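You operate a simulated robot arm through the tools that you are given. There is no shell and no other tool. Be economical: measure what you need, move in short steps, check, and stop when the job is done.

The job below is to be done with a simulated two-armed robot. You get a single attempt, and the scene is never put back.

Task
Wash the teal brush in the full sink, close and switch off the olive heater and let the water out.
Fine: brush back in its cup; heater lid shut, heater switched off; the tap stays off. Set down upright: what you pick out.

The check looks at the end state, three seconds after you hand in, the way a careful person would. Anything else that was tipped, shoved, dropped, spilled or broken makes it a failure. A push-on lid holds only when it is set on centred and level and pressed home; a screw cap is set on level and turned clockwise until tight.

Robot
Two 7-joint arms with fingered hands on one trunk, on a base that drives. Base frame: it is fixed to the floor where the robot stands at the start and does not move with it; the origin is under the middle of the robot, x ahead of it, y to its left, z up; the surface under the hand at the start is at about z = 85. Readings come in cm, degrees, newtons and seconds.
The left shoulder is at the start at [2.3, 17, 137.3], the right one opposite. With the tool pointing down near the work surface each hand reaches from about 10 to 70 cm from the robot's upright axis, wherever it stands, measured 20 degrees to its own side. Places, roughly: black sink knob [40, 30, 80]; blue tap knob [80, 20, 90]; grey heater lid [80, -20, 100]; orange switch [50, -30, 90]; sink [60, 30, 90]. Payload 4 kg a hand.
Tool frame (each hand has its own): the origin (TCP) lies between the finger pads and is the grasp point; the fingertips stand 2.6 cm ahead of it; z points along the fingers, y is the line along which they close. The gripper opens to 13.2 cm. The gripper's body begins 7.3 cm behind the TCP. The gripper is a hand of 4 fingers: y runs from the thumb to the fingers, the wrist lies at [0, 0, -22.4] in the tool frame.
Orientation is that of the tool frame in the base frame, as a unit quaternion [x, y, z, w]. With the fingers straight down and closing along the base's y, the tool's x points along the base's -x, its y along +y and its z along -z.

Tools
- The arms move only by the tool apply_moves. It takes "left_series", "right_series" or both (then of equal length, played together; a hand with none holds still); each is a list of rows, each a list of 6 numbers: the shift along the base's x, y, z in units of 300 mm (1.0 is 300 mm), then the turn, a rotation vector about the base's x, y, z in units of 60 degrees (1.0 is 60 degrees). In form: [[dx, dy, dz, wx, wy, wz], ...]. A call has 1 to 10 rows; each row is the pose to reach, as a shift and turn from the pose commanded when the call began. A call with a number of a shift or a turn outside -1 to 1 is refused whole. A row lasts 0.2 s, in which the tool goes at most 5 cm and 8.6 degrees; a call with a longer step from one row to the next is refused whole. A pose out of reach is approached as far as the arm can. The call stops where the force on the tool passes 40 N (or 10 N more than at its start, if that is more) or the arm is blocked; 0.2 s more then pass. In this call time passes only in rows, and 0.2 s behind the last. The reply holds the time, the measured pose of the TCP, the force on the tool along the base axes, the opening and the grip force, in the units named above and with some noise, with the torque about the TCP (base axes, N m) and any sound that the robot's microphone picked up.
- Cameras (640 x 400 px; columns grow to the right, rows downward): "scene" is now at [9.22, -1.3, 153.5]; the picture's right is [0.11, -0.99, -0.00], its down [-0.68, -0.08, -0.72] and it looks along [0.72, 0.08, -0.69] (base axes); focal length 270 px, centre (320, 200). "left" rides on the left gripper at [-6.8, 0.2, -9.7] in its tool frame; the picture's right is [-0.03, -1.00, 0.00], its down [0.82, -0.02, -0.58] and it looks along [0.58, -0.01, 0.82] (tool axes); focal length 270 px, centre (320, 200). "right" rides on the right gripper at [6.8, 0.2, -9.7] in its tool frame; the picture's right is [-0.02, 1.00, 0.00], its down [-0.82, -0.02, -0.58] and it looks along [-0.58, -0.01, 0.82] (tool axes); focal length 270 px, centre (320, 200). There is no depth. A picture from a camera that has moved, and an enlarged one, comes with that camera's place and axes in the base frame and with its lens. The place of the scene camera against the robot may be out by one fixed shift of up to 2.5 cm in any direction.
- camera(camera): a new picture of that camera. It takes no simulated time.
- raise_lower(by): slides the trunk up (or, below 0, down) by that many cm; the arms and the scene camera ride with it, the base frame stays. It gives what a move gives, with no picture.
- drive_base(legs): drives the robot by 1 to 6 legs, each [ahead, turn to the left] in cm and degrees, along the robot's own axes; the way and the turn of a leg run together, so that a leg with both is an arc; at most 150 cm and 180 degrees a leg. The arms and the cameras ride along, it lands a little off, and it stops where it bumps. It gives what a move gives.
- finger_targets(finger1, finger2, finger3, thumb_bend, hand): sets how far each is bent, from 0 (flat) to 1 (curled in); at 0.3 the hand is open as for a grip, at 0.7 the pads meet at the TCP. One left out holds its place. A second passes; each finger stops where it meets its share of the squeeze, and holds until it gets a number again. It is the only way to open and close the hand. It gives what a move gives, with no picture; readings hold the bend of each and the force on the fingers (four entries, about 0 where the hand has none), thumb and palm.
- head_to(pan, tilt): turns the head with the scene camera to pan (to the left, within 86 degrees either way) and tilt (down, from -29 to 69), counted from straight ahead of the robot. It gives what a move gives.
- enlarge(camera, box): a new picture of the part [left, top, right, bottom] of that camera's present view, enlarged. It takes no simulated time.
- hand_in(): hands the job in; it is judged then, once.

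Go step by step. Nothing tells you exact positions but the pictures and the camera data: compare them with the known pose of the tool, close in by small moves and look again before you grip or let go. The budget is 120 turns and 100 pictures, counting those below and the enlarged ones. Unless the task says otherwise, let go and move clear before handing in, and close with one line.

The tools are called after "Emit:" by a JSON object that holds its "name" and its "arguments". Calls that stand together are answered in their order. apply_moves: Moves the arms, as the interface text tells. Its arguments: {"type":"object","properties":{"left_series":{"type":"array","items":{"type":"array","items":{"type":"number"}}},"right_series":{"type":"array","items":{"type":"array","items":{"type":"number"}}}},"required":[]} The other tools are called the same way: raise_lower (by) slides the trunk up or down; finger_targets (finger1, finger2, finger3, thumb_bend, hand) moves the fingers one by one; drive_base (legs) drives the base; head_to (pan, tilt) turns the head that bears the scene camera; camera (camera) takes a picture; enlarge (camera, box) takes an enlarged picture of a part of a camera's view; hand_in () hands the job in.

At the start:

```text
time_s: 0.0
left_eef_pos: [45.95, 23.16, 132.75]
left_ee_rot: [-0.001, 1.0, -0.001, 0.0]
left_wrist_force: [0.3, 0.0, 0.3]
left_ft_torque: [0.03, 0.0, 0.01]
left_grip_width: 13.18
left_gripper_force: 0.1
left_shape: jaw
left_bend: [0.3, 0.3, 0.3, 0.3]
left_finger forces: [0.1, 0.0, 0.0, 0.1, 0.1, 0.0]
right_eef_pos: [42.69, -20.05, 130.81]
right_ee_rot: [0.001, 1.0, 0.0, -0.001]
right_wrist_force: [-0.1, -0.2, -0.8]
right_ft_torque: [-0.03, 0.01, -0.02]
right_grip_width: 13.19
right_gripper_force: 0.0
right_shape: jaw
right_bend: [0.3, 0.3, 0.3, 0.3]
right_finger forces: [0.1, 0.0, 0.0, 0.0, 0.0, 0.1]
trunk travel left (down, up): [-60.0, 15.5]
robot x, y, heading: [-0.08, 0.02, -0.3]
head pan, tilt: [6.4, 43.5]
```

scene: 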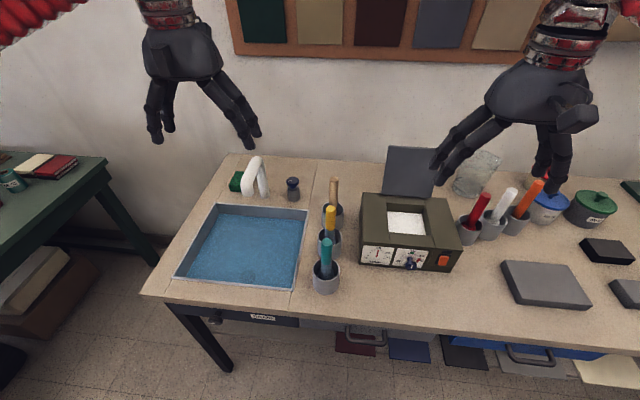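
right: 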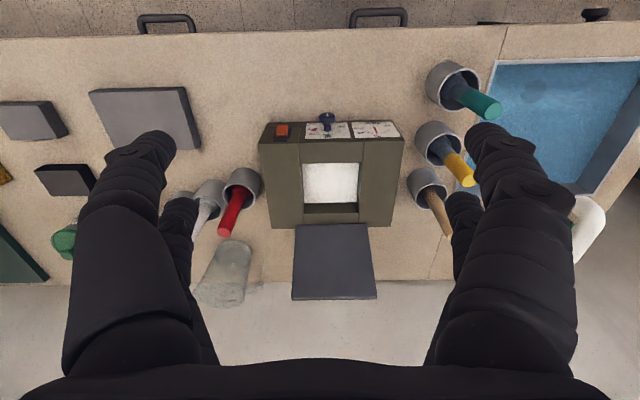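
left: 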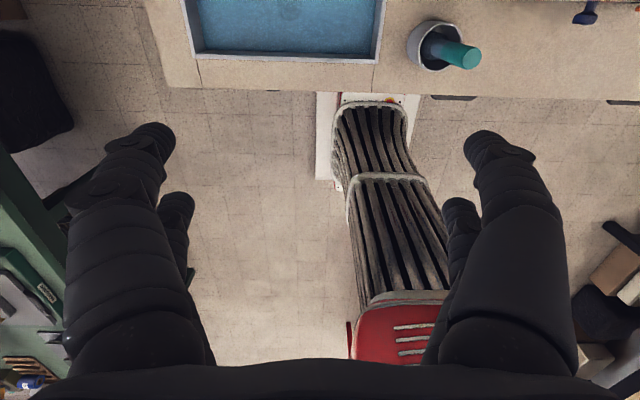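

The bench shows a full sink at left, a teal brush in a cup at its right, and the olive heater with its lid standing open. I'll look closer at these first.

Emit:
{"name": "enlarge", "arguments": {"camera": "scene", "box": [140, 140, 340, 340]}}

Emit:
{"name": "enlarge", "arguments": {"camera": "scene", "box": [300, 140, 480, 300]}}

```text
2.00 times, centred on (240, 240) of scene
camera zoom: at [9.22, -1.3, 153.5], right [0.11, -0.99, 0.0], down [-0.68, -0.08, -0.72], along [0.72, 0.08, -0.69], focal length 540 px, centre (480, 120)
```

zoom: 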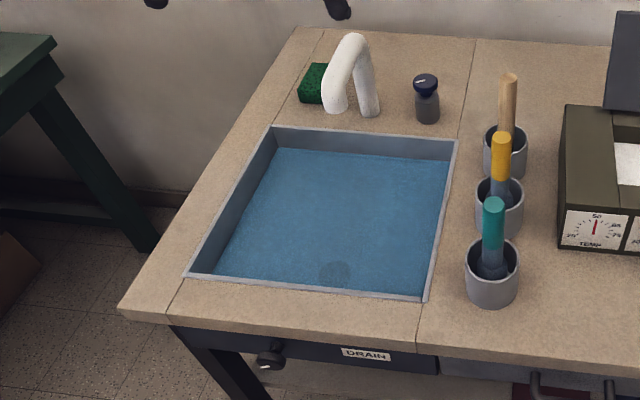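

```text
2.50 times, centred on (390, 220) of scene
camera zoom: at [9.22, -1.3, 153.5], right [0.11, -0.99, 0.0], down [-0.68, -0.08, -0.72], along [0.72, 0.08, -0.69], focal length 674 px, centre (145, 150)
```

zoom: 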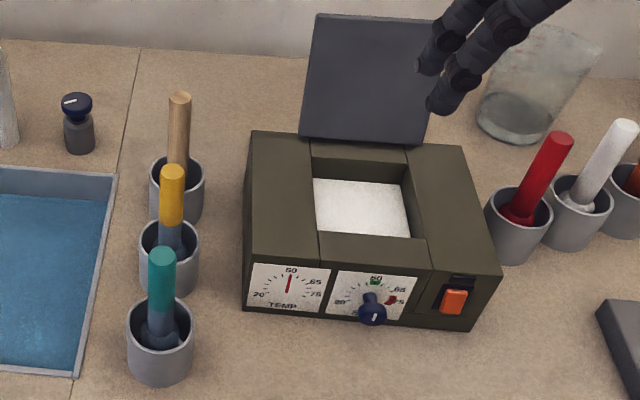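

The teal brush stands upright at about [46.8, 1.8], with its top near z = 105. I'll bring the left hand above it and look again.

Emit:
{"name": "apply_moves", "arguments": {"left_series": [[0.005, -0.11, -0.07, 0, 0, 0], [0.01, -0.22, -0.14, 0, 0, 0], [0.015, -0.34, -0.21, 0, 0, 0], [0.02, -0.46, -0.28, 0, 0, 0], [0.025, -0.58, -0.35, 0, 0, 0], [0.028, -0.71, -0.425, 0, 0, 0]]}}

Emit:
{"name": "camera", "arguments": {"camera": "left"}}

Emit:
{"name": "camera", "arguments": {"camera": "scene"}}

```text
time_s: 1.4
left_eef_pos: [46.77, 1.46, 120.01]
left_ee_rot: [-0.001, 1.0, 0.0, -0.001]
left_wrist_force: [0.1, -0.5, 0.4]
left_ft_torque: [0.01, -0.03, 0.01]
left_grip_width: 13.19
left_gripper_force: 0.2
left_shape: jaw
left_bend: [0.3, 0.3, 0.3, 0.3]
left_finger forces: [0.0, 0.1, 0.1, 0.0, 0.0, 0.0]
right_eef_pos: [42.71, -20.19, 130.87]
right_ee_rot: [0.0, 1.0, 0.001, -0.001]
right_wrist_force: [0.5, -0.1, -0.9]
right_ft_torque: [-0.01, 0.01, -0.01]
right_grip_width: 13.17
right_gripper_force: 0.0
right_shape: jaw
right_bend: [0.3, 0.3, 0.3, 0.3]
right_finger forces: [0.0, 0.0, 0.0, 0.0, 0.0, 0.0]
trunk travel left (down, up): [-60.0, 15.5]
robot x, y, heading: [0.06, -0.08, 0.1]
head pan, tilt: [6.4, 43.5]
```

```text
94 pictures are left
camera left: at [53.69, 1.67, 129.92], right [0.03, -1.0, 0.0], down [-0.82, -0.02, 0.58], along [-0.58, -0.01, -0.82], focal length 270 px, centre (320, 200)
```

left: 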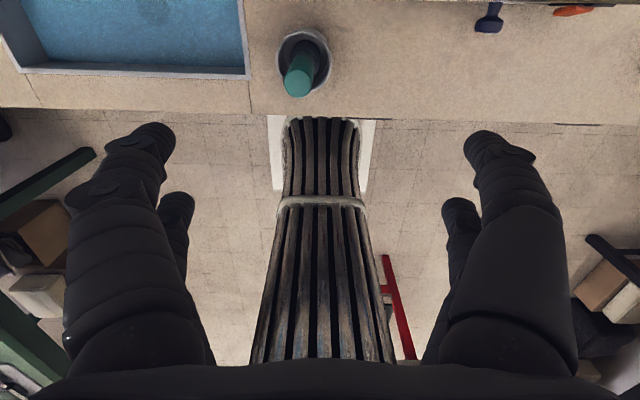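

```text
93 pictures are left
camera scene: at [9.3, -1.46, 153.49], right [0.11, -0.99, 0.0], down [-0.69, -0.08, -0.72], along [0.72, 0.08, -0.69], focal length 270 px, centre (320, 200)
```

scene: 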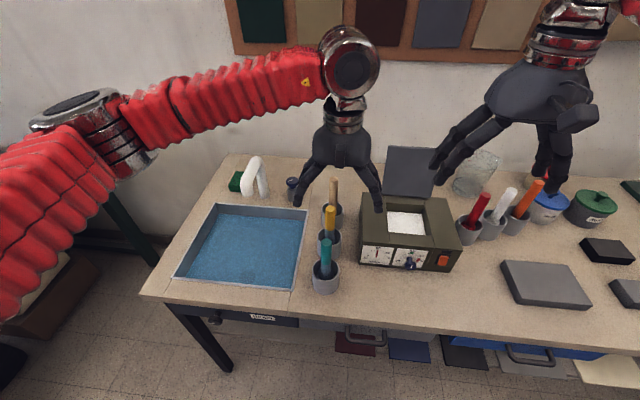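

The wrist camera puts the brush nearer [48.3, 3.4]. I'll shift there, come down some, and check.

Emit:
{"name": "apply_moves", "arguments": {"left_series": [[0.025, 0.03, -0.13, 0, 0, 0], [0.05, 0.063, -0.26, 0, 0, 0]]}}

Emit:
{"name": "camera", "arguments": {"camera": "left"}}

Emit:
{"name": "enlarge", "arguments": {"camera": "scene", "box": [260, 150, 420, 310]}}

```text
time_s: 2.0
left_eef_pos: [48.36, 3.66, 112.04]
left_ee_rot: [0.0, 1.0, 0.0, 0.0]
left_wrist_force: [-0.8, 0.2, 0.9]
left_ft_torque: [0.02, 0.0, -0.01]
left_grip_width: 13.21
left_gripper_force: 0.2
left_shape: jaw
left_bend: [0.3, 0.3, 0.3, 0.3]
left_finger forces: [0.0, 0.0, 0.1, 0.0, 0.1, 0.0]
right_eef_pos: [42.73, -19.99, 130.86]
right_ee_rot: [0.001, 1.0, -0.001, -0.001]
right_wrist_force: [-0.2, 1.0, -0.1]
right_ft_torque: [-0.02, 0.06, 0.04]
right_grip_width: 13.18
right_gripper_force: 0.0
right_shape: jaw
right_bend: [0.3, 0.3, 0.3, 0.3]
right_finger forces: [0.0, 0.0, 0.0, 0.0, 0.1, 0.0]
trunk travel left (down, up): [-60.0, 15.5]
robot x, y, heading: [-0.22, 0.06, -0.1]
head pan, tilt: [6.4, 43.5]
```

```text
92 pictures are left
camera left: at [55.16, 3.82, 121.94], right [0.02, -1.0, 0.0], down [-0.82, -0.02, 0.58], along [-0.58, -0.02, -0.82], focal length 270 px, centre (320, 200)
```

left: 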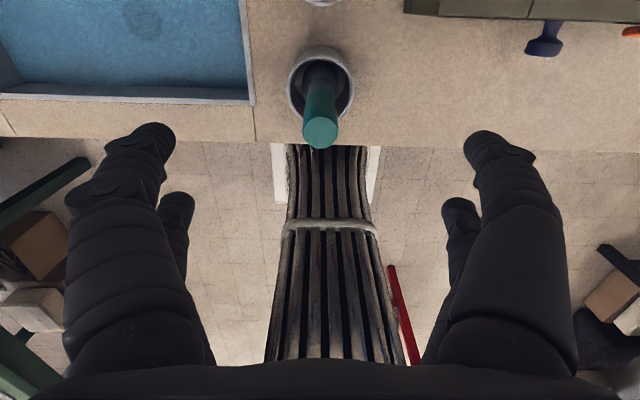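

```text
2.50 times, centred on (340, 230) of scene
camera zoom: at [9.27, -1.23, 153.49], right [0.11, -0.99, 0.0], down [-0.69, -0.08, -0.72], along [0.72, 0.08, -0.69], focal length 674 px, centre (270, 125)
```

zoom: 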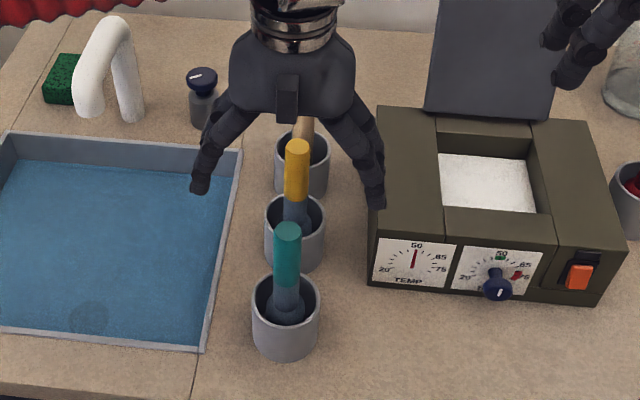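

Brush axis is about [48.2, 3.5], top z about 103.5. I'll lower straight down to grasp height.

Emit:
{"name": "apply_moves", "arguments": {"left_series": [[0, 0, -0.13, 0, 0, 0], [0, 0, -0.26, 0, 0, 0], [0, 0, -0.34, 0, 0, 0], [0, 0, -0.41, 0, 0, 0]]}}

Emit:
{"name": "camera", "arguments": {"camera": "left"}}

Emit:
{"name": "enlarge", "arguments": {"camera": "scene", "box": [260, 150, 420, 310]}}

```text
time_s: 3.0
left_eef_pos: [48.26, 3.67, 99.79]
left_ee_rot: [0.0, 1.0, 0.001, 0.0]
left_wrist_force: [-0.1, 0.8, -1.1]
left_ft_torque: [-0.01, 0.0, 0.01]
left_grip_width: 13.18
left_gripper_force: 0.1
left_shape: jaw
left_bend: [0.3, 0.3, 0.3, 0.3]
left_finger forces: [0.0, 0.0, 0.0, 0.0, 0.0, 0.0]
right_eef_pos: [42.83, -20.15, 130.86]
right_ee_rot: [0.0, 1.0, 0.0, -0.002]
right_wrist_force: [0.7, -0.1, 0.3]
right_ft_torque: [0.0, 0.01, -0.01]
right_grip_width: 13.2
right_gripper_force: 0.1
right_shape: jaw
right_bend: [0.3, 0.3, 0.3, 0.3]
right_finger forces: [0.1, 0.1, 0.0, 0.1, 0.0, 0.0]
trunk travel left (down, up): [-60.0, 15.5]
robot x, y, heading: [-0.02, 0.04, -0.0]
head pan, tilt: [6.4, 43.5]
```

```text
90 pictures are left
camera left: at [55.11, 3.81, 109.63], right [0.03, -1.0, 0.0], down [-0.82, -0.02, 0.58], along [-0.58, -0.02, -0.82], focal length 270 px, centre (320, 200)
```

left: 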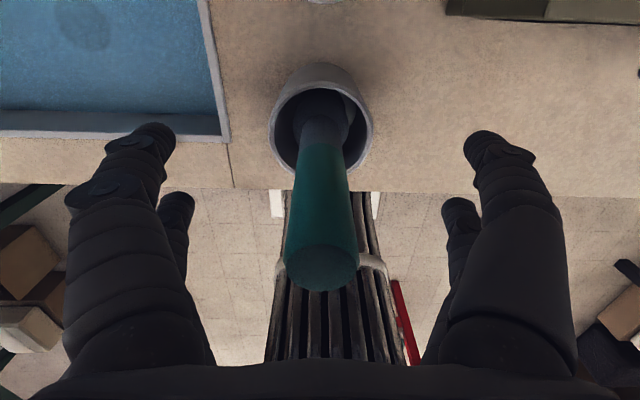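

```text
2.50 times, centred on (340, 230) of scene
camera zoom: at [9.26, -1.31, 153.49], right [0.11, -0.99, 0.0], down [-0.69, -0.08, -0.72], along [0.72, 0.08, -0.69], focal length 674 px, centre (270, 125)
```

zoom: 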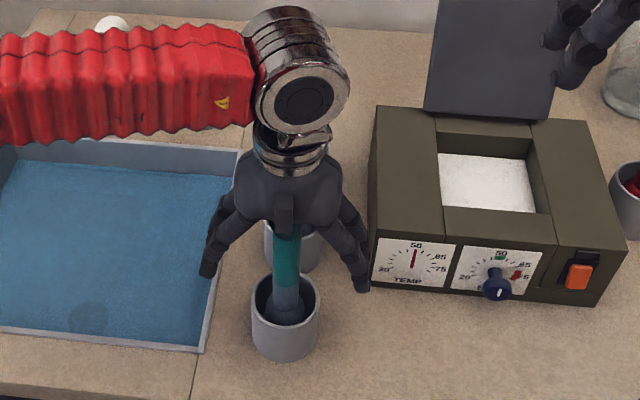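

The handle is centred between the fingers at TCP height, so I'll close the hand.

Emit:
{"name": "finger_targets", "arguments": {"hand": "left", "finger1": 0.7, "finger2": 0.7, "finger3": 0.7, "thumb_bend": 0.7}}

Emit:
{"name": "camera", "arguments": {"camera": "left"}}

```text
time_s: 4.0
left_eef_pos: [48.22, 3.61, 99.87]
left_ee_rot: [-0.001, 1.0, 0.001, 0.0]
left_wrist_force: [0.4, 0.5, -0.1]
left_ft_torque: [-0.01, 0.03, 0.02]
left_grip_width: 0.35
left_gripper_force: 0.9
left_shape: fingers
left_bend: [0.69, 0.69, 0.69, 0.7]
left_finger forces: [0.3, 0.6, 0.5, 0.1, 0.6, 0.0]
right_eef_pos: [42.79, -20.1, 130.84]
right_ee_rot: [0.002, 1.0, 0.0, -0.001]
right_wrist_force: [-0.4, 0.3, 0.1]
right_ft_torque: [0.02, 0.0, -0.02]
right_grip_width: 13.15
right_gripper_force: 0.0
right_shape: jaw
right_bend: [0.3, 0.3, 0.3, 0.3]
right_finger forces: [0.0, 0.1, 0.0, 0.1, 0.1, 0.0]
trunk travel left (down, up): [-60.0, 15.5]
robot x, y, heading: [0.25, 0.22, -0.3]
head pan, tilt: [6.4, 43.5]
```

```text
88 pictures are left
camera left: at [55.1, 3.81, 109.67], right [0.03, -1.0, 0.0], down [-0.82, -0.02, 0.58], along [-0.58, -0.01, -0.82], focal length 270 px, centre (320, 200)
```

left: 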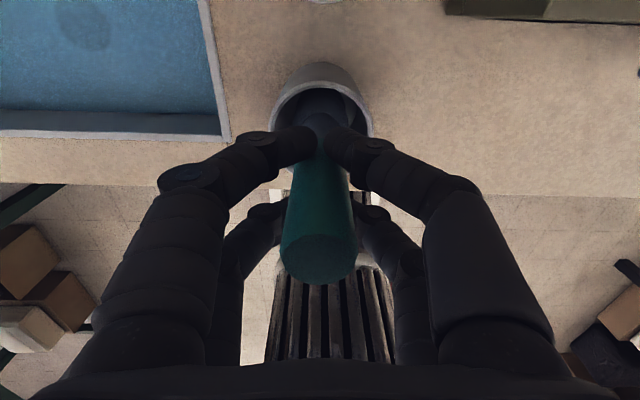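

The handle sits in the gap between the two finger pairs and isn't gripped. I'll open, shift the hand 2.2 cm toward the robot so the front pair meets the handle, and close again.

Emit:
{"name": "finger_targets", "arguments": {"hand": "left", "finger1": 0.3, "finger2": 0.3, "finger3": 0.3, "thumb_bend": 0.3}}

Emit:
{"name": "apply_moves", "arguments": {"left_series": [[-0.073, 0, 0, 0, 0, 0]]}}

Emit:
{"name": "finger_targets", "arguments": {"hand": "left", "thumb_bend": 0.55}}

Emit:
{"name": "camera", "arguments": {"camera": "left"}}

```text
time_s: 5.0
left_eef_pos: [48.24, 3.68, 99.78]
left_ee_rot: [-0.001, 1.0, 0.001, 0.001]
left_wrist_force: [-0.4, -0.1, 0.5]
left_ft_torque: [0.0, -0.01, 0.01]
left_grip_width: 13.27
left_gripper_force: 0.0
left_shape: fingers
left_bend: [0.3, 0.3, 0.3, 0.3]
left_finger forces: [0.0, 0.0, 0.1, 0.0, 0.0, 0.0]
right_eef_pos: [42.63, -20.04, 130.93]
right_ee_rot: [0.001, 1.0, 0.0, 0.0]
right_wrist_force: [-0.5, -0.4, 0.4]
right_ft_torque: [0.0, 0.0, 0.01]
right_grip_width: 13.18
right_gripper_force: 0.0
right_shape: jaw
right_bend: [0.3, 0.3, 0.3, 0.3]
right_finger forces: [0.0, 0.0, 0.0, 0.1, 0.0, 0.0]
trunk travel left (down, up): [-60.0, 15.5]
robot x, y, heading: [0.51, -0.17, -0.1]
head pan, tilt: [6.4, 43.5]
```

```text
time_s: 5.4
left_eef_pos: [46.16, 3.85, 99.88]
left_ee_rot: [0.0, 1.0, 0.0, 0.0]
left_wrist_force: [-0.4, 0.1, 0.2]
left_ft_torque: [0.0, 0.03, 0.0]
left_grip_width: 13.23
left_gripper_force: 0.2
left_shape: fingers
left_bend: [0.3, 0.3, 0.3, 0.3]
left_finger forces: [0.0, 0.1, 0.0, 0.1, 0.0, 0.0]
right_eef_pos: [42.62, -20.05, 130.99]
right_ee_rot: [0.001, 1.0, 0.0, 0.0]
right_wrist_force: [-0.6, 0.1, 0.0]
right_ft_torque: [-0.06, -0.05, -0.02]
right_grip_width: 13.21
right_gripper_force: 0.0
right_shape: jaw
right_bend: [0.3, 0.3, 0.3, 0.3]
right_finger forces: [0.1, 0.0, 0.0, 0.0, 0.1, 0.1]
trunk travel left (down, up): [-60.0, 15.5]
robot x, y, heading: [-0.35, 0.07, -0.0]
head pan, tilt: [6.4, 43.5]
```

```text
time_s: 6.4
left_eef_pos: [45.99, 3.68, 99.91]
left_ee_rot: [0.0, 1.0, 0.0, -0.001]
left_wrist_force: [0.6, 0.2, -0.6]
left_ft_torque: [-0.03, -0.01, -0.01]
left_grip_width: 9.1
left_gripper_force: 0.0
left_shape: fingers
left_bend: [0.3, 0.3, 0.3, 0.55]
left_finger forces: [0.0, 0.1, 0.0, 0.0, 0.0, 0.0]
right_eef_pos: [42.67, -20.09, 130.84]
right_ee_rot: [0.0, 1.0, 0.0, 0.001]
right_wrist_force: [0.9, 0.4, -0.2]
right_ft_torque: [0.0, 0.0, 0.0]
right_grip_width: 13.2
right_gripper_force: 0.1
right_shape: jaw
right_bend: [0.3, 0.3, 0.3, 0.3]
right_finger forces: [0.0, 0.0, 0.0, 0.1, 0.0, 0.1]
trunk travel left (down, up): [-60.0, 15.5]
robot x, y, heading: [-0.15, 0.02, -0.1]
head pan, tilt: [6.4, 43.5]
```

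```text
87 pictures are left
camera left: at [52.84, 3.94, 109.7], right [0.03, -1.0, 0.0], down [-0.82, -0.02, 0.58], along [-0.58, -0.01, -0.82], focal length 270 px, centre (320, 200)
```

left: 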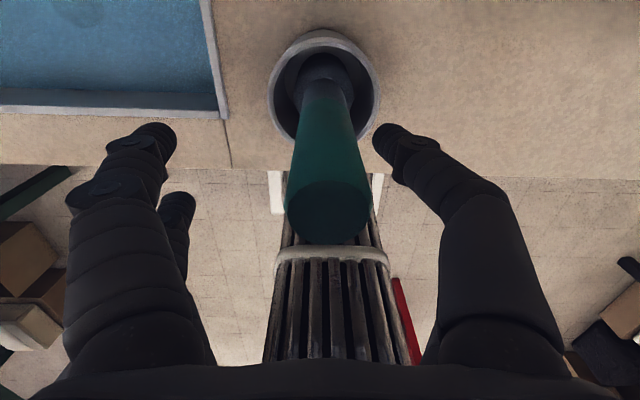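

The front pair now lines up with the handle. Closing.

Emit:
{"name": "finger_targets", "arguments": {"hand": "left", "finger1": 0.7, "finger2": 0.7, "finger3": 0.7, "thumb_bend": 0.7}}

Emit:
{"name": "camera", "arguments": {"camera": "left"}}

Emit:
{"name": "enlarge", "arguments": {"camera": "scene", "box": [260, 150, 420, 310]}}

```text
time_s: 7.4
left_eef_pos: [46.06, 3.76, 99.84]
left_ee_rot: [0.001, 1.0, 0.0, -0.001]
left_wrist_force: [0.5, -0.2, 0.7]
left_ft_torque: [-0.04, 0.0, -0.01]
left_grip_width: 2.25
left_gripper_force: 6.0
left_shape: fingers
left_bend: [0.61, 0.7, 0.7, 0.68]
left_finger forces: [5.9, 0.0, 0.1, 0.0, 6.0, 0.0]
right_eef_pos: [42.61, -20.04, 130.77]
right_ee_rot: [0.001, 1.0, 0.0, -0.001]
right_wrist_force: [0.1, 0.3, 0.4]
right_ft_torque: [0.0, 0.03, 0.02]
right_grip_width: 13.17
right_gripper_force: 0.0
right_shape: jaw
right_bend: [0.3, 0.3, 0.3, 0.3]
right_finger forces: [0.0, 0.0, 0.0, 0.0, 0.1, 0.0]
trunk travel left (down, up): [-60.0, 15.5]
robot x, y, heading: [-0.52, -0.25, -0.2]
head pan, tilt: [6.4, 43.5]
```

```text
86 pictures are left
camera left: at [52.85, 3.94, 109.69], right [0.03, -1.0, 0.0], down [-0.82, -0.02, 0.58], along [-0.58, -0.01, -0.82], focal length 270 px, centre (320, 200)
```

left: 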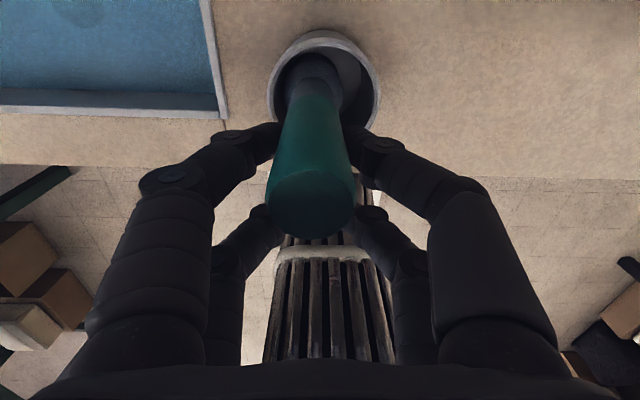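

```text
2.50 times, centred on (340, 230) of scene
camera zoom: at [9.24, -1.3, 153.49], right [0.11, -0.99, 0.0], down [-0.69, -0.08, -0.72], along [0.72, 0.08, -0.69], focal length 674 px, centre (270, 125)
```

zoom: 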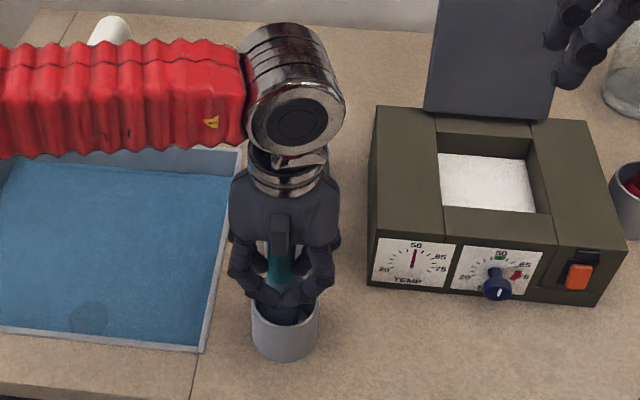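

Finger 1 and the thumb hold the handle at 6 N. I'll lift it slowly, out of the cup.

Emit:
{"name": "apply_moves", "arguments": {"left_series": [[0, 0, 0.06, 0, 0, 0], [0, 0, 0.14, 0, 0, 0], [0, 0, 0.24, 0, 0, 0], [0, 0, 0.34, 0, 0, 0], [0, 0, 0.44, 0, 0, 0], [0, 0, 0.5, 0, 0, 0]]}}

Emit:
{"name": "camera", "arguments": {"camera": "left"}}

Emit:
{"name": "camera", "arguments": {"camera": "scene"}}

```text
time_s: 8.8
left_eef_pos: [45.93, 3.75, 115.11]
left_ee_rot: [0.0, 1.0, -0.001, 0.0]
left_wrist_force: [0.6, -0.5, -2.0]
left_ft_torque: [0.02, 0.04, -0.01]
left_grip_width: 2.23
left_gripper_force: 6.0
left_shape: fingers
left_bend: [0.61, 0.7, 0.7, 0.68]
left_finger forces: [5.9, 0.0, 0.0, 0.1, 6.0, 0.1]
right_eef_pos: [42.72, -20.15, 130.79]
right_ee_rot: [0.001, 1.0, 0.0, 0.001]
right_wrist_force: [0.5, 0.1, 0.1]
right_ft_torque: [0.01, -0.04, 0.02]
right_grip_width: 13.21
right_gripper_force: 0.0
right_shape: jaw
right_bend: [0.3, 0.3, 0.3, 0.3]
right_finger forces: [0.0, 0.1, 0.0, 0.0, 0.0, 0.1]
trunk travel left (down, up): [-60.0, 15.5]
robot x, y, heading: [-0.17, 0.12, 0.1]
head pan, tilt: [6.4, 43.5]
```

```text
84 pictures are left
camera left: at [52.82, 4.01, 124.93], right [0.03, -1.0, 0.0], down [-0.82, -0.02, 0.58], along [-0.58, -0.01, -0.82], focal length 270 px, centre (320, 200)
```

left: 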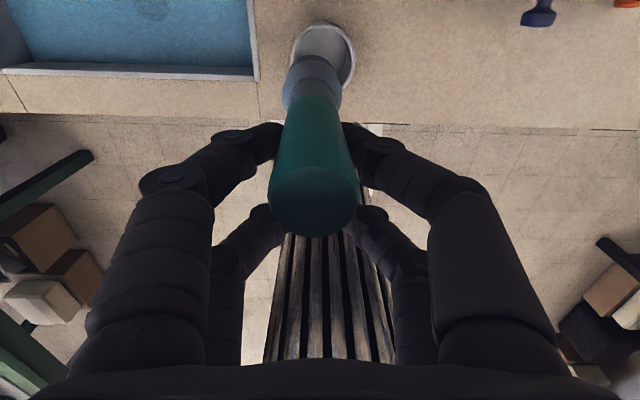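

```text
83 pictures are left
camera scene: at [9.23, -1.29, 153.49], right [0.11, -0.99, 0.0], down [-0.68, -0.08, -0.72], along [0.72, 0.08, -0.69], focal length 270 px, centre (320, 200)
```

scene: 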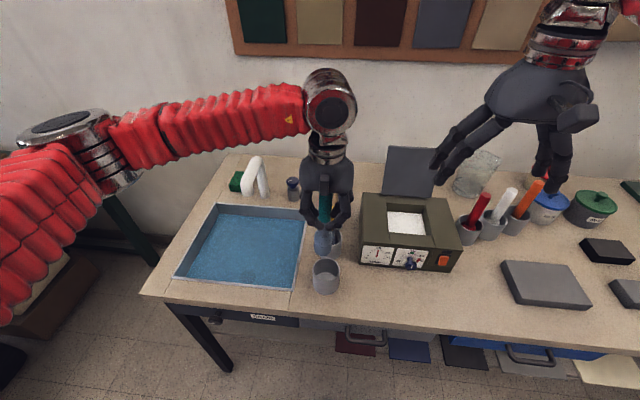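

The brush is out of the cup with its tip near z = 100. Next I'll carry it over the middle of the sink.

Emit:
{"name": "apply_moves", "arguments": {"left_series": [[0.05, 0.12, 0, 0, 0, 0], [0.11, 0.25, 0, 0, 0, 0], [0.17, 0.38, 0, 0, 0, 0], [0.23, 0.51, 0, 0, 0, 0], [0.3, 0.64, 0, 0, 0, 0], [0.36, 0.75, 0, 0, 0, 0]]}}

Emit:
{"name": "camera", "arguments": {"camera": "left"}}

Emit:
{"name": "camera", "arguments": {"camera": "scene"}}

```text
time_s: 10.2
left_eef_pos: [56.97, 26.18, 114.69]
left_ee_rot: [0.0, 1.0, 0.0, 0.0]
left_wrist_force: [-0.2, 0.6, -1.7]
left_ft_torque: [-0.03, 0.03, 0.01]
left_grip_width: 2.2
left_gripper_force: 5.9
left_shape: fingers
left_bend: [0.61, 0.7, 0.7, 0.67]
left_finger forces: [5.9, 0.0, 0.1, 0.0, 6.0, 0.1]
right_eef_pos: [42.67, -20.01, 130.92]
right_ee_rot: [0.0, 1.0, 0.0, -0.001]
right_wrist_force: [-0.2, -0.2, 0.4]
right_ft_torque: [-0.02, 0.01, 0.01]
right_grip_width: 13.2
right_gripper_force: 0.1
right_shape: jaw
right_bend: [0.3, 0.3, 0.3, 0.3]
right_finger forces: [0.0, 0.0, 0.0, 0.0, 0.0, 0.1]
trunk travel left (down, up): [-60.0, 15.5]
robot x, y, heading: [-0.09, -0.06, -0.2]
head pan, tilt: [6.4, 43.5]
```

```text
82 pictures are left
camera left: at [63.78, 26.39, 124.53], right [0.02, -1.0, 0.0], down [-0.82, -0.02, 0.58], along [-0.58, -0.01, -0.82], focal length 270 px, centre (320, 200)
```

left: 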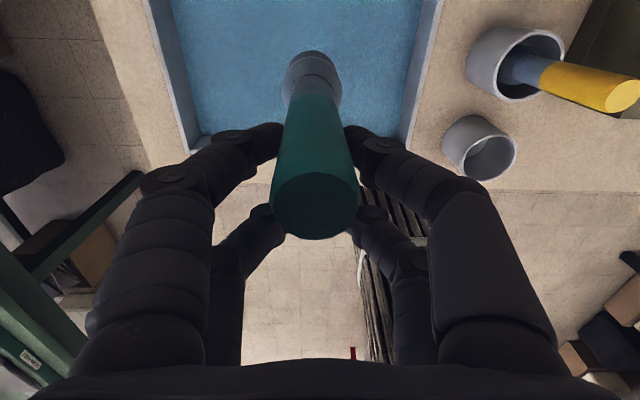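

```text
81 pictures are left
camera scene: at [9.26, -1.24, 153.49], right [0.11, -0.99, 0.0], down [-0.69, -0.08, -0.72], along [0.72, 0.08, -0.69], focal length 270 px, centre (320, 200)
```

scene: 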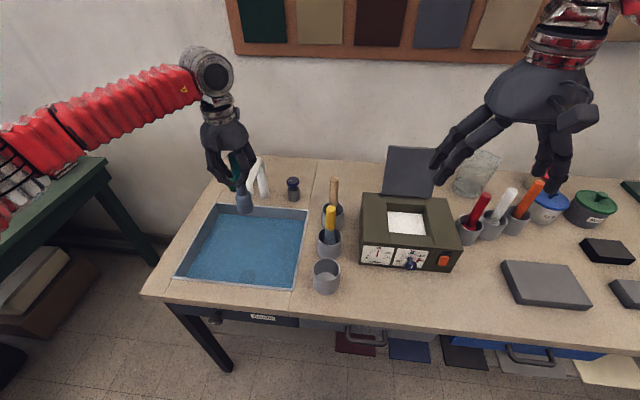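

The brush hangs over the middle of the sink. I'll dip it down in steps, watching the force.

Emit:
{"name": "apply_moves", "arguments": {"left_series": [[0, 0, -0.15, 0, 0, 0], [0, 0, -0.3, 0, 0, 0], [0, 0, -0.45, 0, 0, 0], [0, 0, -0.58, 0, 0, 0], [0, 0, -0.68, 0, 0, 0], [0, 0, -0.76, 0, 0, 0]]}}

Emit:
{"name": "camera", "arguments": {"camera": "left"}}

Emit:
{"name": "enlarge", "arguments": {"camera": "scene", "box": [140, 140, 340, 340]}}

```text
time_s: 11.6
left_eef_pos: [56.75, 26.15, 91.56]
left_ee_rot: [-0.001, 1.0, 0.001, 0.0]
left_wrist_force: [0.2, -0.8, -1.6]
left_ft_torque: [0.0, 0.05, 0.0]
left_grip_width: 2.24
left_gripper_force: 6.2
left_shape: fingers
left_bend: [0.61, 0.7, 0.7, 0.67]
left_finger forces: [5.7, 0.0, 0.1, 0.0, 5.9, 0.0]
right_eef_pos: [42.87, -20.06, 130.82]
right_ee_rot: [0.001, 1.0, 0.0, -0.001]
right_wrist_force: [0.3, 0.9, -0.9]
right_ft_torque: [0.0, -0.01, 0.0]
right_grip_width: 13.21
right_gripper_force: 0.1
right_shape: jaw
right_bend: [0.3, 0.3, 0.3, 0.3]
right_finger forces: [0.0, 0.0, 0.1, 0.1, 0.0, 0.1]
trunk travel left (down, up): [-60.0, 15.5]
robot x, y, heading: [0.23, 0.28, 0.1]
head pan, tilt: [6.4, 43.5]
```

```text
80 pictures are left
camera left: at [63.58, 26.34, 101.52], right [0.03, -1.0, 0.0], down [-0.82, -0.02, 0.58], along [-0.58, -0.01, -0.82], focal length 270 px, centre (320, 200)
```

left: 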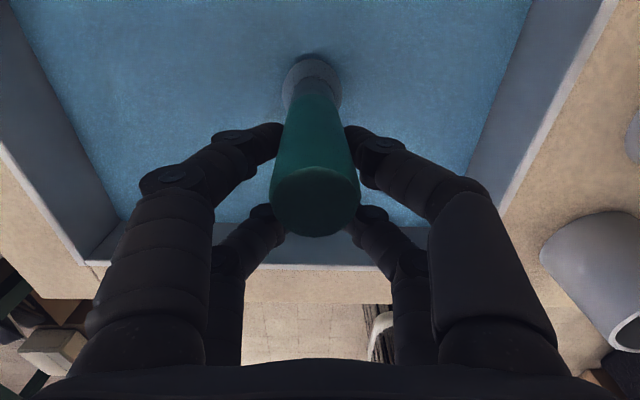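

```text
2.00 times, centred on (240, 240) of scene
camera zoom: at [9.29, -1.3, 153.49], right [0.11, -0.99, 0.0], down [-0.69, -0.08, -0.72], along [0.72, 0.08, -0.69], focal length 540 px, centre (480, 120)
```

zoom: 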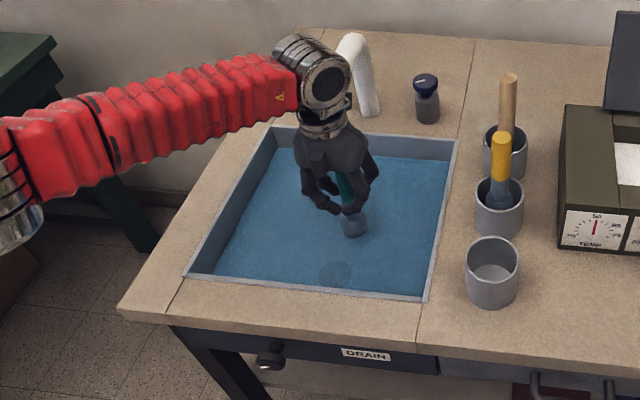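

The bristles seem only to touch the surface, so I'll go deeper slowly.

Emit:
{"name": "apply_moves", "arguments": {"left_series": [[0, 0, -0.03, 0, 0, 0], [0, 0, -0.06, 0, 0, 0], [0, 0, -0.1, 0, 0, 0], [0, 0, -0.14, 0, 0, 0]]}}

Emit:
{"name": "camera", "arguments": {"camera": "left"}}

Emit:
{"name": "enlarge", "arguments": {"camera": "scene", "box": [190, 180, 310, 300]}}

```text
time_s: 12.6
left_eef_pos: [56.65, 26.16, 87.79]
left_ee_rot: [0.0, 1.0, 0.0, 0.002]
left_wrist_force: [-0.1, -0.1, 3.0]
left_ft_torque: [0.04, -0.05, 0.0]
left_grip_width: 2.19
left_gripper_force: 6.7
left_shape: fingers
left_bend: [0.62, 0.7, 0.7, 0.68]
left_finger forces: [7.1, 0.0, 0.1, 0.0, 6.5, 0.1]
right_eef_pos: [42.75, -20.01, 130.85]
right_ee_rot: [0.001, 1.0, 0.0, 0.0]
right_wrist_force: [-0.4, -0.4, 0.0]
right_ft_torque: [-0.01, -0.02, -0.02]
right_grip_width: 13.2
right_gripper_force: 0.0
right_shape: jaw
right_bend: [0.3, 0.3, 0.3, 0.3]
right_finger forces: [0.0, 0.0, 0.0, 0.0, 0.0, 0.0]
trunk travel left (down, up): [-60.0, 15.5]
robot x, y, heading: [0.02, -0.13, -0.0]
head pan, tilt: [6.4, 43.5]
```

```text
78 pictures are left
camera left: at [63.53, 26.37, 97.69], right [0.03, -1.0, 0.0], down [-0.82, -0.02, 0.58], along [-0.58, -0.02, -0.82], focal length 270 px, centre (320, 200)
```

left: 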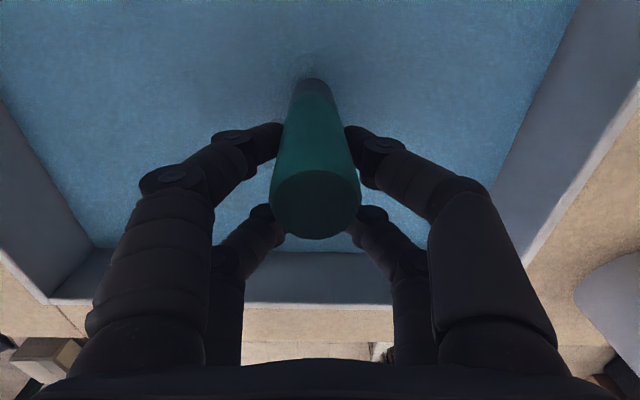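

```text
3.33 times, centred on (250, 240) of scene
camera zoom: at [9.16, -1.33, 153.51], right [0.11, -0.99, 0.0], down [-0.68, -0.08, -0.72], along [0.72, 0.08, -0.69], focal length 899 px, centre (553, 67)
```

zoom: 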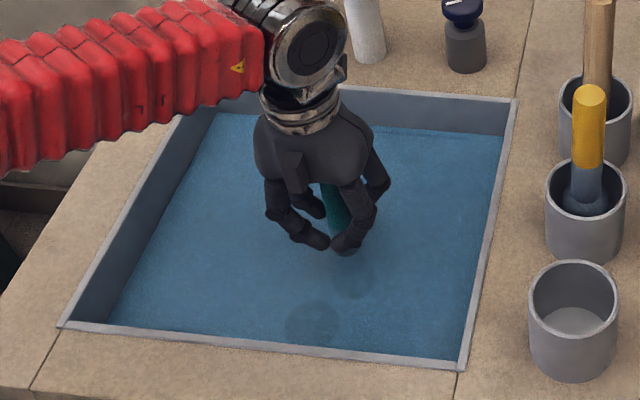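

The bristles are under water with a slight push from the bottom. I'll lift 0.7 cm and swirl the brush around.

Emit:
{"name": "apply_moves", "arguments": {"left_series": [[0, 0, 0.024, 0, 0, 0], [0.08, 0, 0.024, 0, 0, 0], [0.08, 0.1, 0.024, 0, 0, 0], [0, 0.12, 0.024, 0, 0, 0], [-0.08, 0.08, 0.024, 0, 0, 0], [-0.08, -0.04, 0.024, 0, 0, 0], [0, -0.1, 0.024, 0, 0, 0], [0.08, -0.06, 0.024, 0, 0, 0], [0.06, 0.02, 0.024, 0, 0, 0], [0, 0, 0.024, 0, 0, 0]]}}

Emit:
{"name": "apply_moves", "arguments": {"left_series": [[0.08, 0, 0, 0, 0, 0], [0.08, 0.1, 0, 0, 0, 0], [0, 0.12, 0, 0, 0, 0], [-0.08, 0.08, 0, 0, 0, 0], [-0.08, -0.04, 0, 0, 0, 0], [0, -0.1, 0, 0, 0, 0], [0.08, -0.06, 0, 0, 0, 0], [0.06, 0.02, 0, 0, 0, 0], [0, 0, 0, 0, 0, 0]]}}

Emit:
{"name": "camera", "arguments": {"camera": "left"}}

```text
time_s: 13.4
left_eef_pos: [59.07, 26.7, 88.58]
left_ee_rot: [0.019, 1.0, -0.012, 0.0]
left_wrist_force: [0.0, -3.8, -0.1]
left_ft_torque: [0.39, 0.02, -0.06]
left_grip_width: 2.2
left_gripper_force: 6.2
left_shape: fingers
left_bend: [0.62, 0.7, 0.7, 0.67]
left_finger forces: [5.8, 0.0, 0.0, 0.0, 6.0, 0.0]
right_eef_pos: [42.72, -19.95, 130.85]
right_ee_rot: [0.0, 1.0, -0.001, 0.0]
right_wrist_force: [0.3, 1.1, -0.7]
right_ft_torque: [-0.06, -0.04, 0.0]
right_grip_width: 13.2
right_gripper_force: 0.1
right_shape: jaw
right_bend: [0.3, 0.3, 0.3, 0.3]
right_finger forces: [0.0, 0.0, 0.1, 0.0, 0.0, 0.1]
trunk travel left (down, up): [-60.0, 15.5]
robot x, y, heading: [-0.02, 0.0, 0.0]
head pan, tilt: [6.4, 43.5]
stopped in row 4 (left hand): the force on the tool passed its limit at 52 N (the readings are from after the stop); the commanded pose is now the measured one
```

```text
time_s: 14.0
left_eef_pos: [61.74, 26.72, 88.78]
left_ee_rot: [0.031, 0.999, -0.018, 0.001]
left_wrist_force: [8.0, -13.0, -3.0]
left_ft_torque: [1.35, 1.03, -1.01]
left_grip_width: 2.22
left_gripper_force: 6.2
left_shape: fingers
left_bend: [0.62, 0.7, 0.7, 0.67]
left_finger forces: [6.1, 0.0, 0.0, 0.0, 6.0, 0.0]
right_eef_pos: [42.77, -19.93, 130.87]
right_ee_rot: [0.0, 1.0, -0.001, 0.0]
right_wrist_force: [0.3, 0.4, -0.9]
right_ft_torque: [-0.04, -0.01, -0.01]
right_grip_width: 13.2
right_gripper_force: 0.1
right_shape: jaw
right_bend: [0.3, 0.3, 0.3, 0.3]
right_finger forces: [0.1, 0.0, 0.0, 0.0, 0.0, 0.0]
trunk travel left (down, up): [-60.0, 15.5]
robot x, y, heading: [0.16, 0.37, -0.1]
head pan, tilt: [6.4, 43.5]
stopped in row 2 (left hand): the force on the tool passed its limit at 62 N (the readings are from after the stop); the commanded pose is now the measured one
```

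```text
76 pictures are left
camera left: at [68.39, 26.87, 98.57], right [-0.04, -1.0, 0.04], down [-0.82, 0.05, 0.57], along [-0.57, -0.01, -0.82], focal length 270 px, centre (320, 200)
```

left: 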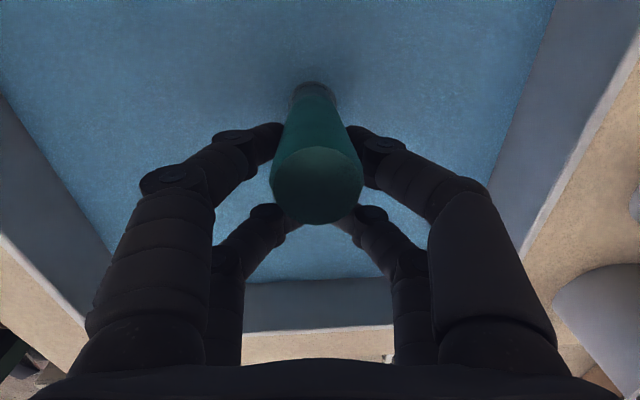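

Something resisted the move toward +y, maybe the hand or arm against the tap. I'll look before moving.

Emit:
{"name": "enlarge", "arguments": {"camera": "scene", "box": [160, 100, 320, 260]}}

Emit:
{"name": "camera", "arguments": {"camera": "right"}}

```text
2.50 times, centred on (240, 180) of scene
camera zoom: at [9.38, -1.14, 153.48], right [0.11, -0.99, 0.0], down [-0.69, -0.08, -0.72], along [0.72, 0.08, -0.69], focal length 674 px, centre (520, 250)
```

zoom: 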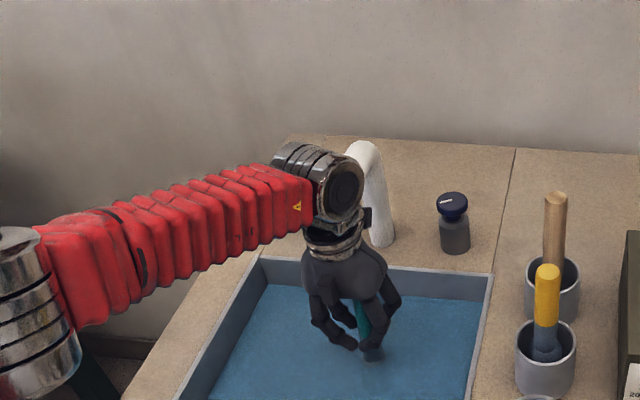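

```text
74 pictures are left
camera right: at [36.03, -19.67, 140.57], right [0.03, 1.0, 0.0], down [0.82, -0.02, 0.58], along [0.58, -0.02, -0.82], focal length 270 px, centre (320, 200)
```

right: 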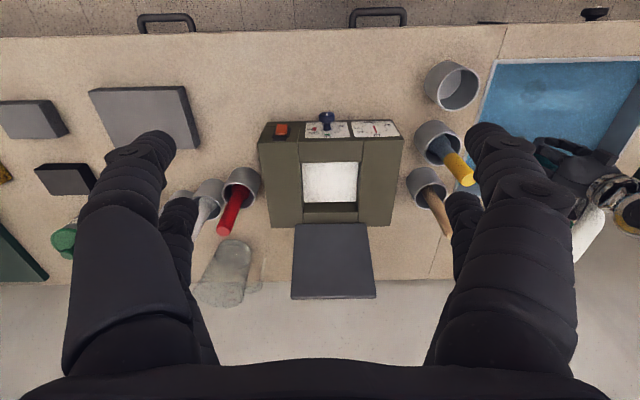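

The wrist joint met the white tap spout. I'll back off toward −y and −x, then straighten the small twist.

Emit:
{"name": "apply_moves", "arguments": {"left_series": [[0, -0.06, 0, 0, 0, 0], [-0.06, -0.1, 0, 0, 0, 0], [-0.18, -0.12, 0, 0.01, 0, 0.02], [-0.3, -0.12, 0, 0.034, 0, 0.059]]}}

Emit:
{"name": "enlarge", "arguments": {"camera": "scene", "box": [160, 140, 320, 300]}}

Emit:
{"name": "camera", "arguments": {"camera": "left"}}

```text
time_s: 15.0
left_eef_pos: [52.06, 23.53, 88.58]
left_ee_rot: [-0.003, 1.0, 0.001, 0.003]
left_wrist_force: [-1.1, 0.1, -0.5]
left_ft_torque: [0.02, 0.05, -0.04]
left_grip_width: 2.19
left_gripper_force: 6.0
left_shape: fingers
left_bend: [0.62, 0.7, 0.7, 0.67]
left_finger forces: [5.8, 0.0, 0.0, 0.1, 5.8, 0.0]
right_eef_pos: [42.55, -19.92, 130.97]
right_ee_rot: [0.001, 1.0, 0.0, -0.001]
right_wrist_force: [-0.3, -0.3, 0.4]
right_ft_torque: [0.03, -0.02, 0.0]
right_grip_width: 13.21
right_gripper_force: 0.1
right_shape: jaw
right_bend: [0.3, 0.3, 0.3, 0.3]
right_finger forces: [0.1, 0.0, 0.0, 0.0, 0.1, 0.0]
trunk travel left (down, up): [-60.0, 15.5]
robot x, y, heading: [-0.28, -0.2, -0.0]
head pan, tilt: [6.4, 43.5]
```

```text
2.50 times, centred on (240, 220) of scene
camera zoom: at [9.17, -1.26, 153.5], right [0.11, -0.99, 0.0], down [-0.68, -0.08, -0.72], along [0.72, 0.08, -0.69], focal length 674 px, centre (520, 150)
```

zoom: 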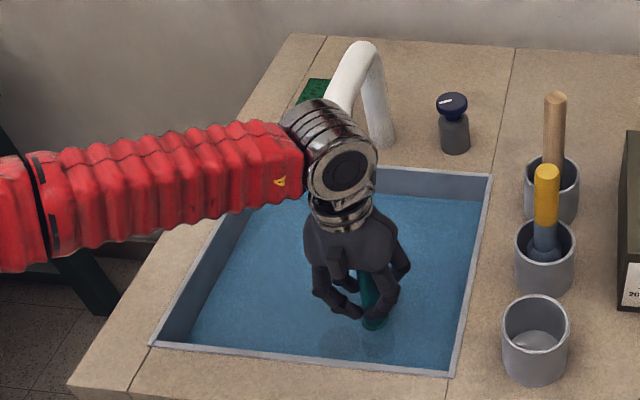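

```text
72 pictures are left
camera left: at [58.9, 23.7, 98.52], right [0.03, -1.0, 0.0], down [-0.82, -0.03, 0.57], along [-0.57, -0.02, -0.82], focal length 270 px, centre (320, 200)
```

left: 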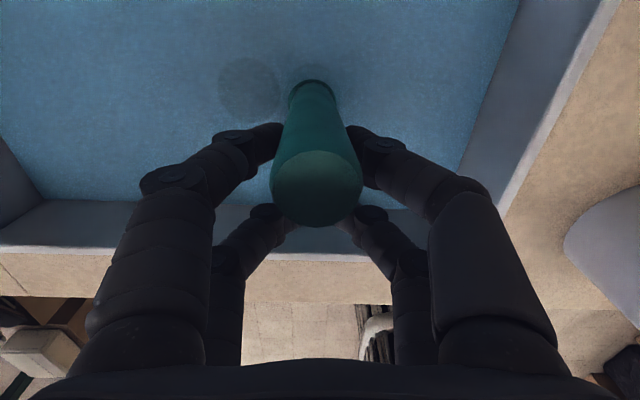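

I'm clear of the tap and the bristles are still under water. I'll swirl here with small strokes.

Emit:
{"name": "apply_moves", "arguments": {"left_series": [[0.08, 0, 0, 0, 0, 0], [0.08, -0.1, 0, 0, 0, 0], [0, -0.13, 0, 0, 0, 0], [-0.02, -0.03, 0, 0, 0, 0], [0.08, 0.03, 0, 0, 0, 0], [0.1, -0.08, 0, 0, 0, 0], [0.02, -0.13, 0, 0, 0, 0], [0.0, -0.03, 0, 0, 0, 0], [0.08, 0.0, 0, 0, 0, 0], [0.06, -0.05, 0, 0, 0, 0]]}}

Emit:
{"name": "apply_moves", "arguments": {"left_series": [[0.05, 0.05, 0, 0, 0, 0], [0.05, -0.08, 0, 0, 0, 0], [-0.05, -0.08, 0, 0, 0, 0], [-0.05, 0.05, 0, 0, 0, 0], [0.05, 0.05, 0, 0, 0, 0], [0.05, -0.08, 0, 0, 0, 0], [-0.05, -0.08, 0, 0, 0, 0], [-0.03, 0, 0, 0, 0, 0], [-0.03, 0, 0.1, 0, 0, 0]]}}

Emit:
{"name": "apply_moves", "arguments": {"left_series": [[0, 0, 0.1, 0, 0, 0], [0, 0, 0.25, 0, 0, 0], [0, 0, 0.4, 0, 0, 0], [0, 0, 0.55, 0, 0, 0], [0, 0, 0.7, 0, 0, 0], [0, 0, 0.8, 0, 0, 0]]}}

Emit:
{"name": "camera", "arguments": {"camera": "left"}}

Emit:
{"name": "enlarge", "arguments": {"camera": "scene", "box": [180, 120, 340, 280]}}

```text
time_s: 17.2
left_eef_pos: [54.13, 21.88, 88.82]
left_ee_rot: [-0.003, 1.0, 0.003, 0.002]
left_wrist_force: [0.2, 0.5, -1.1]
left_ft_torque: [0.04, 0.04, -0.04]
left_grip_width: 2.19
left_gripper_force: 5.9
left_shape: fingers
left_bend: [0.62, 0.7, 0.7, 0.67]
left_finger forces: [5.8, 0.0, 0.0, 0.1, 5.9, 0.1]
right_eef_pos: [42.49, -19.97, 130.93]
right_ee_rot: [0.0, 1.0, 0.0, 0.0]
right_wrist_force: [1.0, -0.2, -0.1]
right_ft_torque: [-0.01, 0.01, -0.02]
right_grip_width: 13.16
right_gripper_force: 0.0
right_shape: jaw
right_bend: [0.3, 0.3, 0.3, 0.3]
right_finger forces: [0.0, 0.0, 0.0, 0.0, 0.0, 0.0]
trunk travel left (down, up): [-60.0, 15.5]
robot x, y, heading: [0.42, 0.07, -0.1]
head pan, tilt: [6.4, 43.5]
```

```text
time_s: 19.2
left_eef_pos: [53.53, 22.08, 92.01]
left_ee_rot: [-0.002, 1.0, 0.002, 0.002]
left_wrist_force: [-0.5, 0.1, -0.9]
left_ft_torque: [-0.02, 0.01, 0.01]
left_grip_width: 2.19
left_gripper_force: 5.9
left_shape: fingers
left_bend: [0.62, 0.7, 0.7, 0.67]
left_finger forces: [5.9, 0.1, 0.1, 0.1, 5.8, 0.0]
right_eef_pos: [42.53, -20.11, 131.1]
right_ee_rot: [0.001, 1.0, 0.0, 0.001]
right_wrist_force: [0.0, 0.2, 0.2]
right_ft_torque: [0.02, -0.01, -0.02]
right_grip_width: 13.18
right_gripper_force: 0.1
right_shape: jaw
right_bend: [0.3, 0.3, 0.3, 0.3]
right_finger forces: [0.1, 0.0, 0.1, 0.1, 0.1, 0.0]
trunk travel left (down, up): [-60.0, 15.5]
robot x, y, heading: [-0.14, -0.4, 0.1]
head pan, tilt: [6.4, 43.5]
```

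```text
time_s: 20.6
left_eef_pos: [53.43, 21.84, 115.66]
left_ee_rot: [-0.003, 1.0, 0.002, 0.001]
left_wrist_force: [0.7, 0.2, -0.5]
left_ft_torque: [-0.01, 0.0, 0.02]
left_grip_width: 2.18
left_gripper_force: 6.2
left_shape: fingers
left_bend: [0.62, 0.7, 0.7, 0.67]
left_finger forces: [5.9, 0.1, 0.0, 0.0, 5.8, 0.0]
right_eef_pos: [42.59, -20.07, 130.98]
right_ee_rot: [0.001, 1.0, 0.0, 0.0]
right_wrist_force: [0.2, -0.2, -0.2]
right_ft_torque: [0.02, 0.0, 0.02]
right_grip_width: 13.17
right_gripper_force: 0.1
right_shape: jaw
right_bend: [0.3, 0.3, 0.3, 0.3]
right_finger forces: [0.2, 0.1, 0.1, 0.0, 0.0, 0.0]
trunk travel left (down, up): [-60.0, 15.5]
robot x, y, heading: [-0.05, -0.29, 0.0]
head pan, tilt: [6.4, 43.5]
```

```text
71 pictures are left
camera left: at [60.14, 22.06, 125.55], right [0.03, -1.0, 0.0], down [-0.82, -0.03, 0.58], along [-0.57, -0.01, -0.82], focal length 270 px, centre (320, 200)
```

left: 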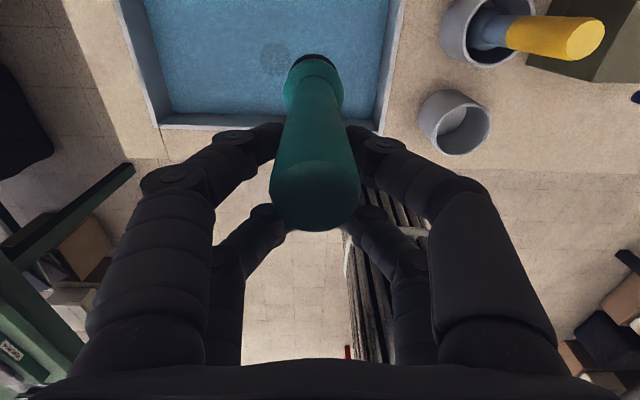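

```text
2.50 times, centred on (260, 200) of scene
camera zoom: at [9.21, -1.31, 153.49], right [0.11, -0.99, 0.0], down [-0.68, -0.08, -0.72], along [0.72, 0.08, -0.69], focal length 674 px, centre (470, 200)
```

zoom: 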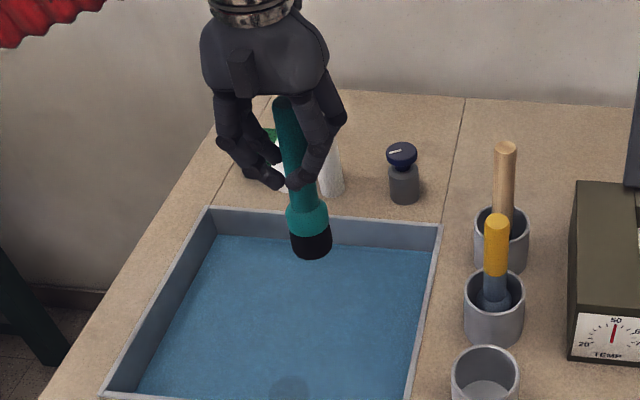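

The brush came up clean: teal with black bristles. I'll carry it back over its cup.

Emit:
{"name": "apply_moves", "arguments": {"left_series": [[-0.05, -0.12, 0, 0, 0, 0], [-0.1, -0.24, 0, 0, 0, 0], [-0.15, -0.36, 0, 0, 0, 0], [-0.2, -0.48, 0, 0, 0, 0], [-0.247, -0.6, 0, 0, 0, 0]]}}

Emit:
{"name": "camera", "arguments": {"camera": "left"}}

Emit:
{"name": "enlarge", "arguments": {"camera": "scene", "box": [260, 170, 400, 310]}}

Emit:
{"name": "enlarge", "arguments": {"camera": "right", "box": [370, 20, 530, 180]}}

```text
time_s: 21.8
left_eef_pos: [46.31, 3.78, 115.82]
left_ee_rot: [-0.003, 1.0, 0.002, 0.002]
left_wrist_force: [-0.7, -0.4, -0.7]
left_ft_torque: [0.0, 0.04, 0.0]
left_grip_width: 2.18
left_gripper_force: 5.9
left_shape: fingers
left_bend: [0.62, 0.7, 0.7, 0.67]
left_finger forces: [5.7, 0.0, 0.0, 0.0, 5.8, 0.1]
right_eef_pos: [42.68, -20.19, 130.83]
right_ee_rot: [0.001, 1.0, 0.001, 0.0]
right_wrist_force: [0.2, 0.0, -0.5]
right_ft_torque: [0.02, 0.01, 0.0]
right_grip_width: 13.19
right_gripper_force: 0.0
right_shape: jaw
right_bend: [0.3, 0.3, 0.3, 0.3]
right_finger forces: [0.0, 0.0, 0.0, 0.0, 0.0, 0.0]
trunk travel left (down, up): [-60.0, 15.5]
robot x, y, heading: [0.25, 0.21, 0.1]
head pan, tilt: [6.4, 43.5]
```

```text
69 pictures are left
camera left: at [52.96, 4.08, 125.76], right [0.03, -1.0, 0.0], down [-0.82, -0.03, 0.57], along [-0.57, -0.01, -0.82], focal length 270 px, centre (320, 200)
```

left: 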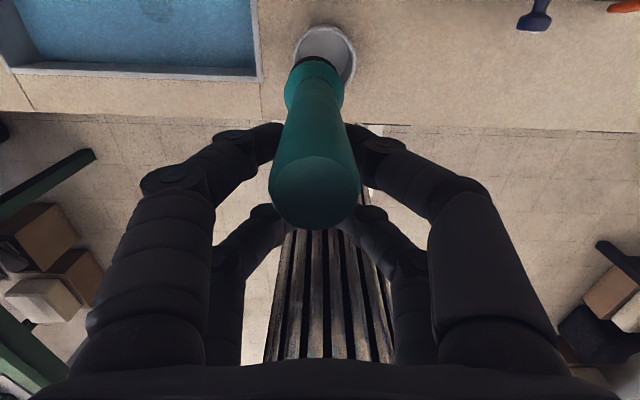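

```text
2.86 times, centred on (330, 240) of scene
camera zoom: at [9.23, -1.43, 153.5], right [0.11, -0.99, 0.0], down [-0.69, -0.08, -0.72], along [0.72, 0.08, -0.69], focal length 771 px, centre (291, 86)
```

zoom: 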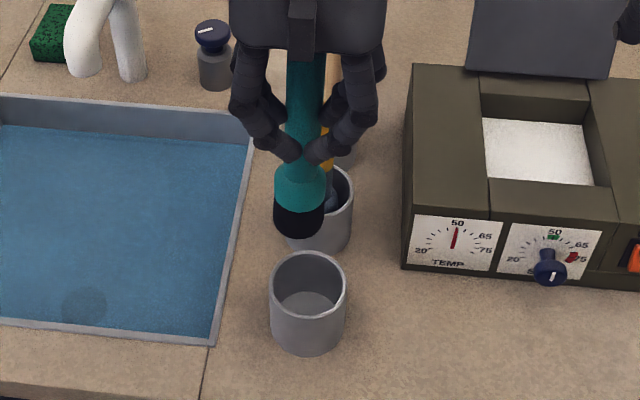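

```text
2.50 times, centred on (450, 100) of right
camera zoom: at [35.91, -19.94, 140.56], right [0.03, 1.0, 0.0], down [0.82, -0.02, 0.58], along [0.58, -0.01, -0.82], focal length 676 px, centre (-5, 450)
```

zoom: 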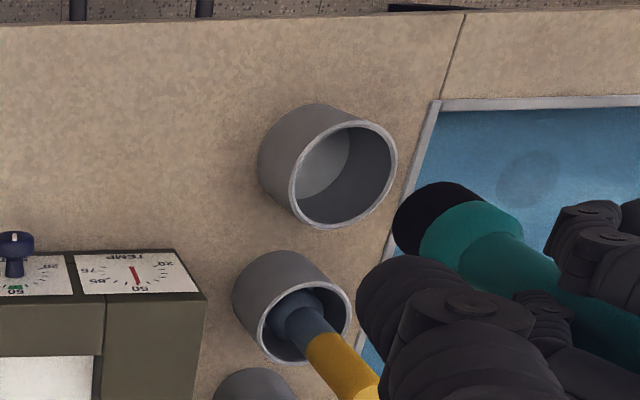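

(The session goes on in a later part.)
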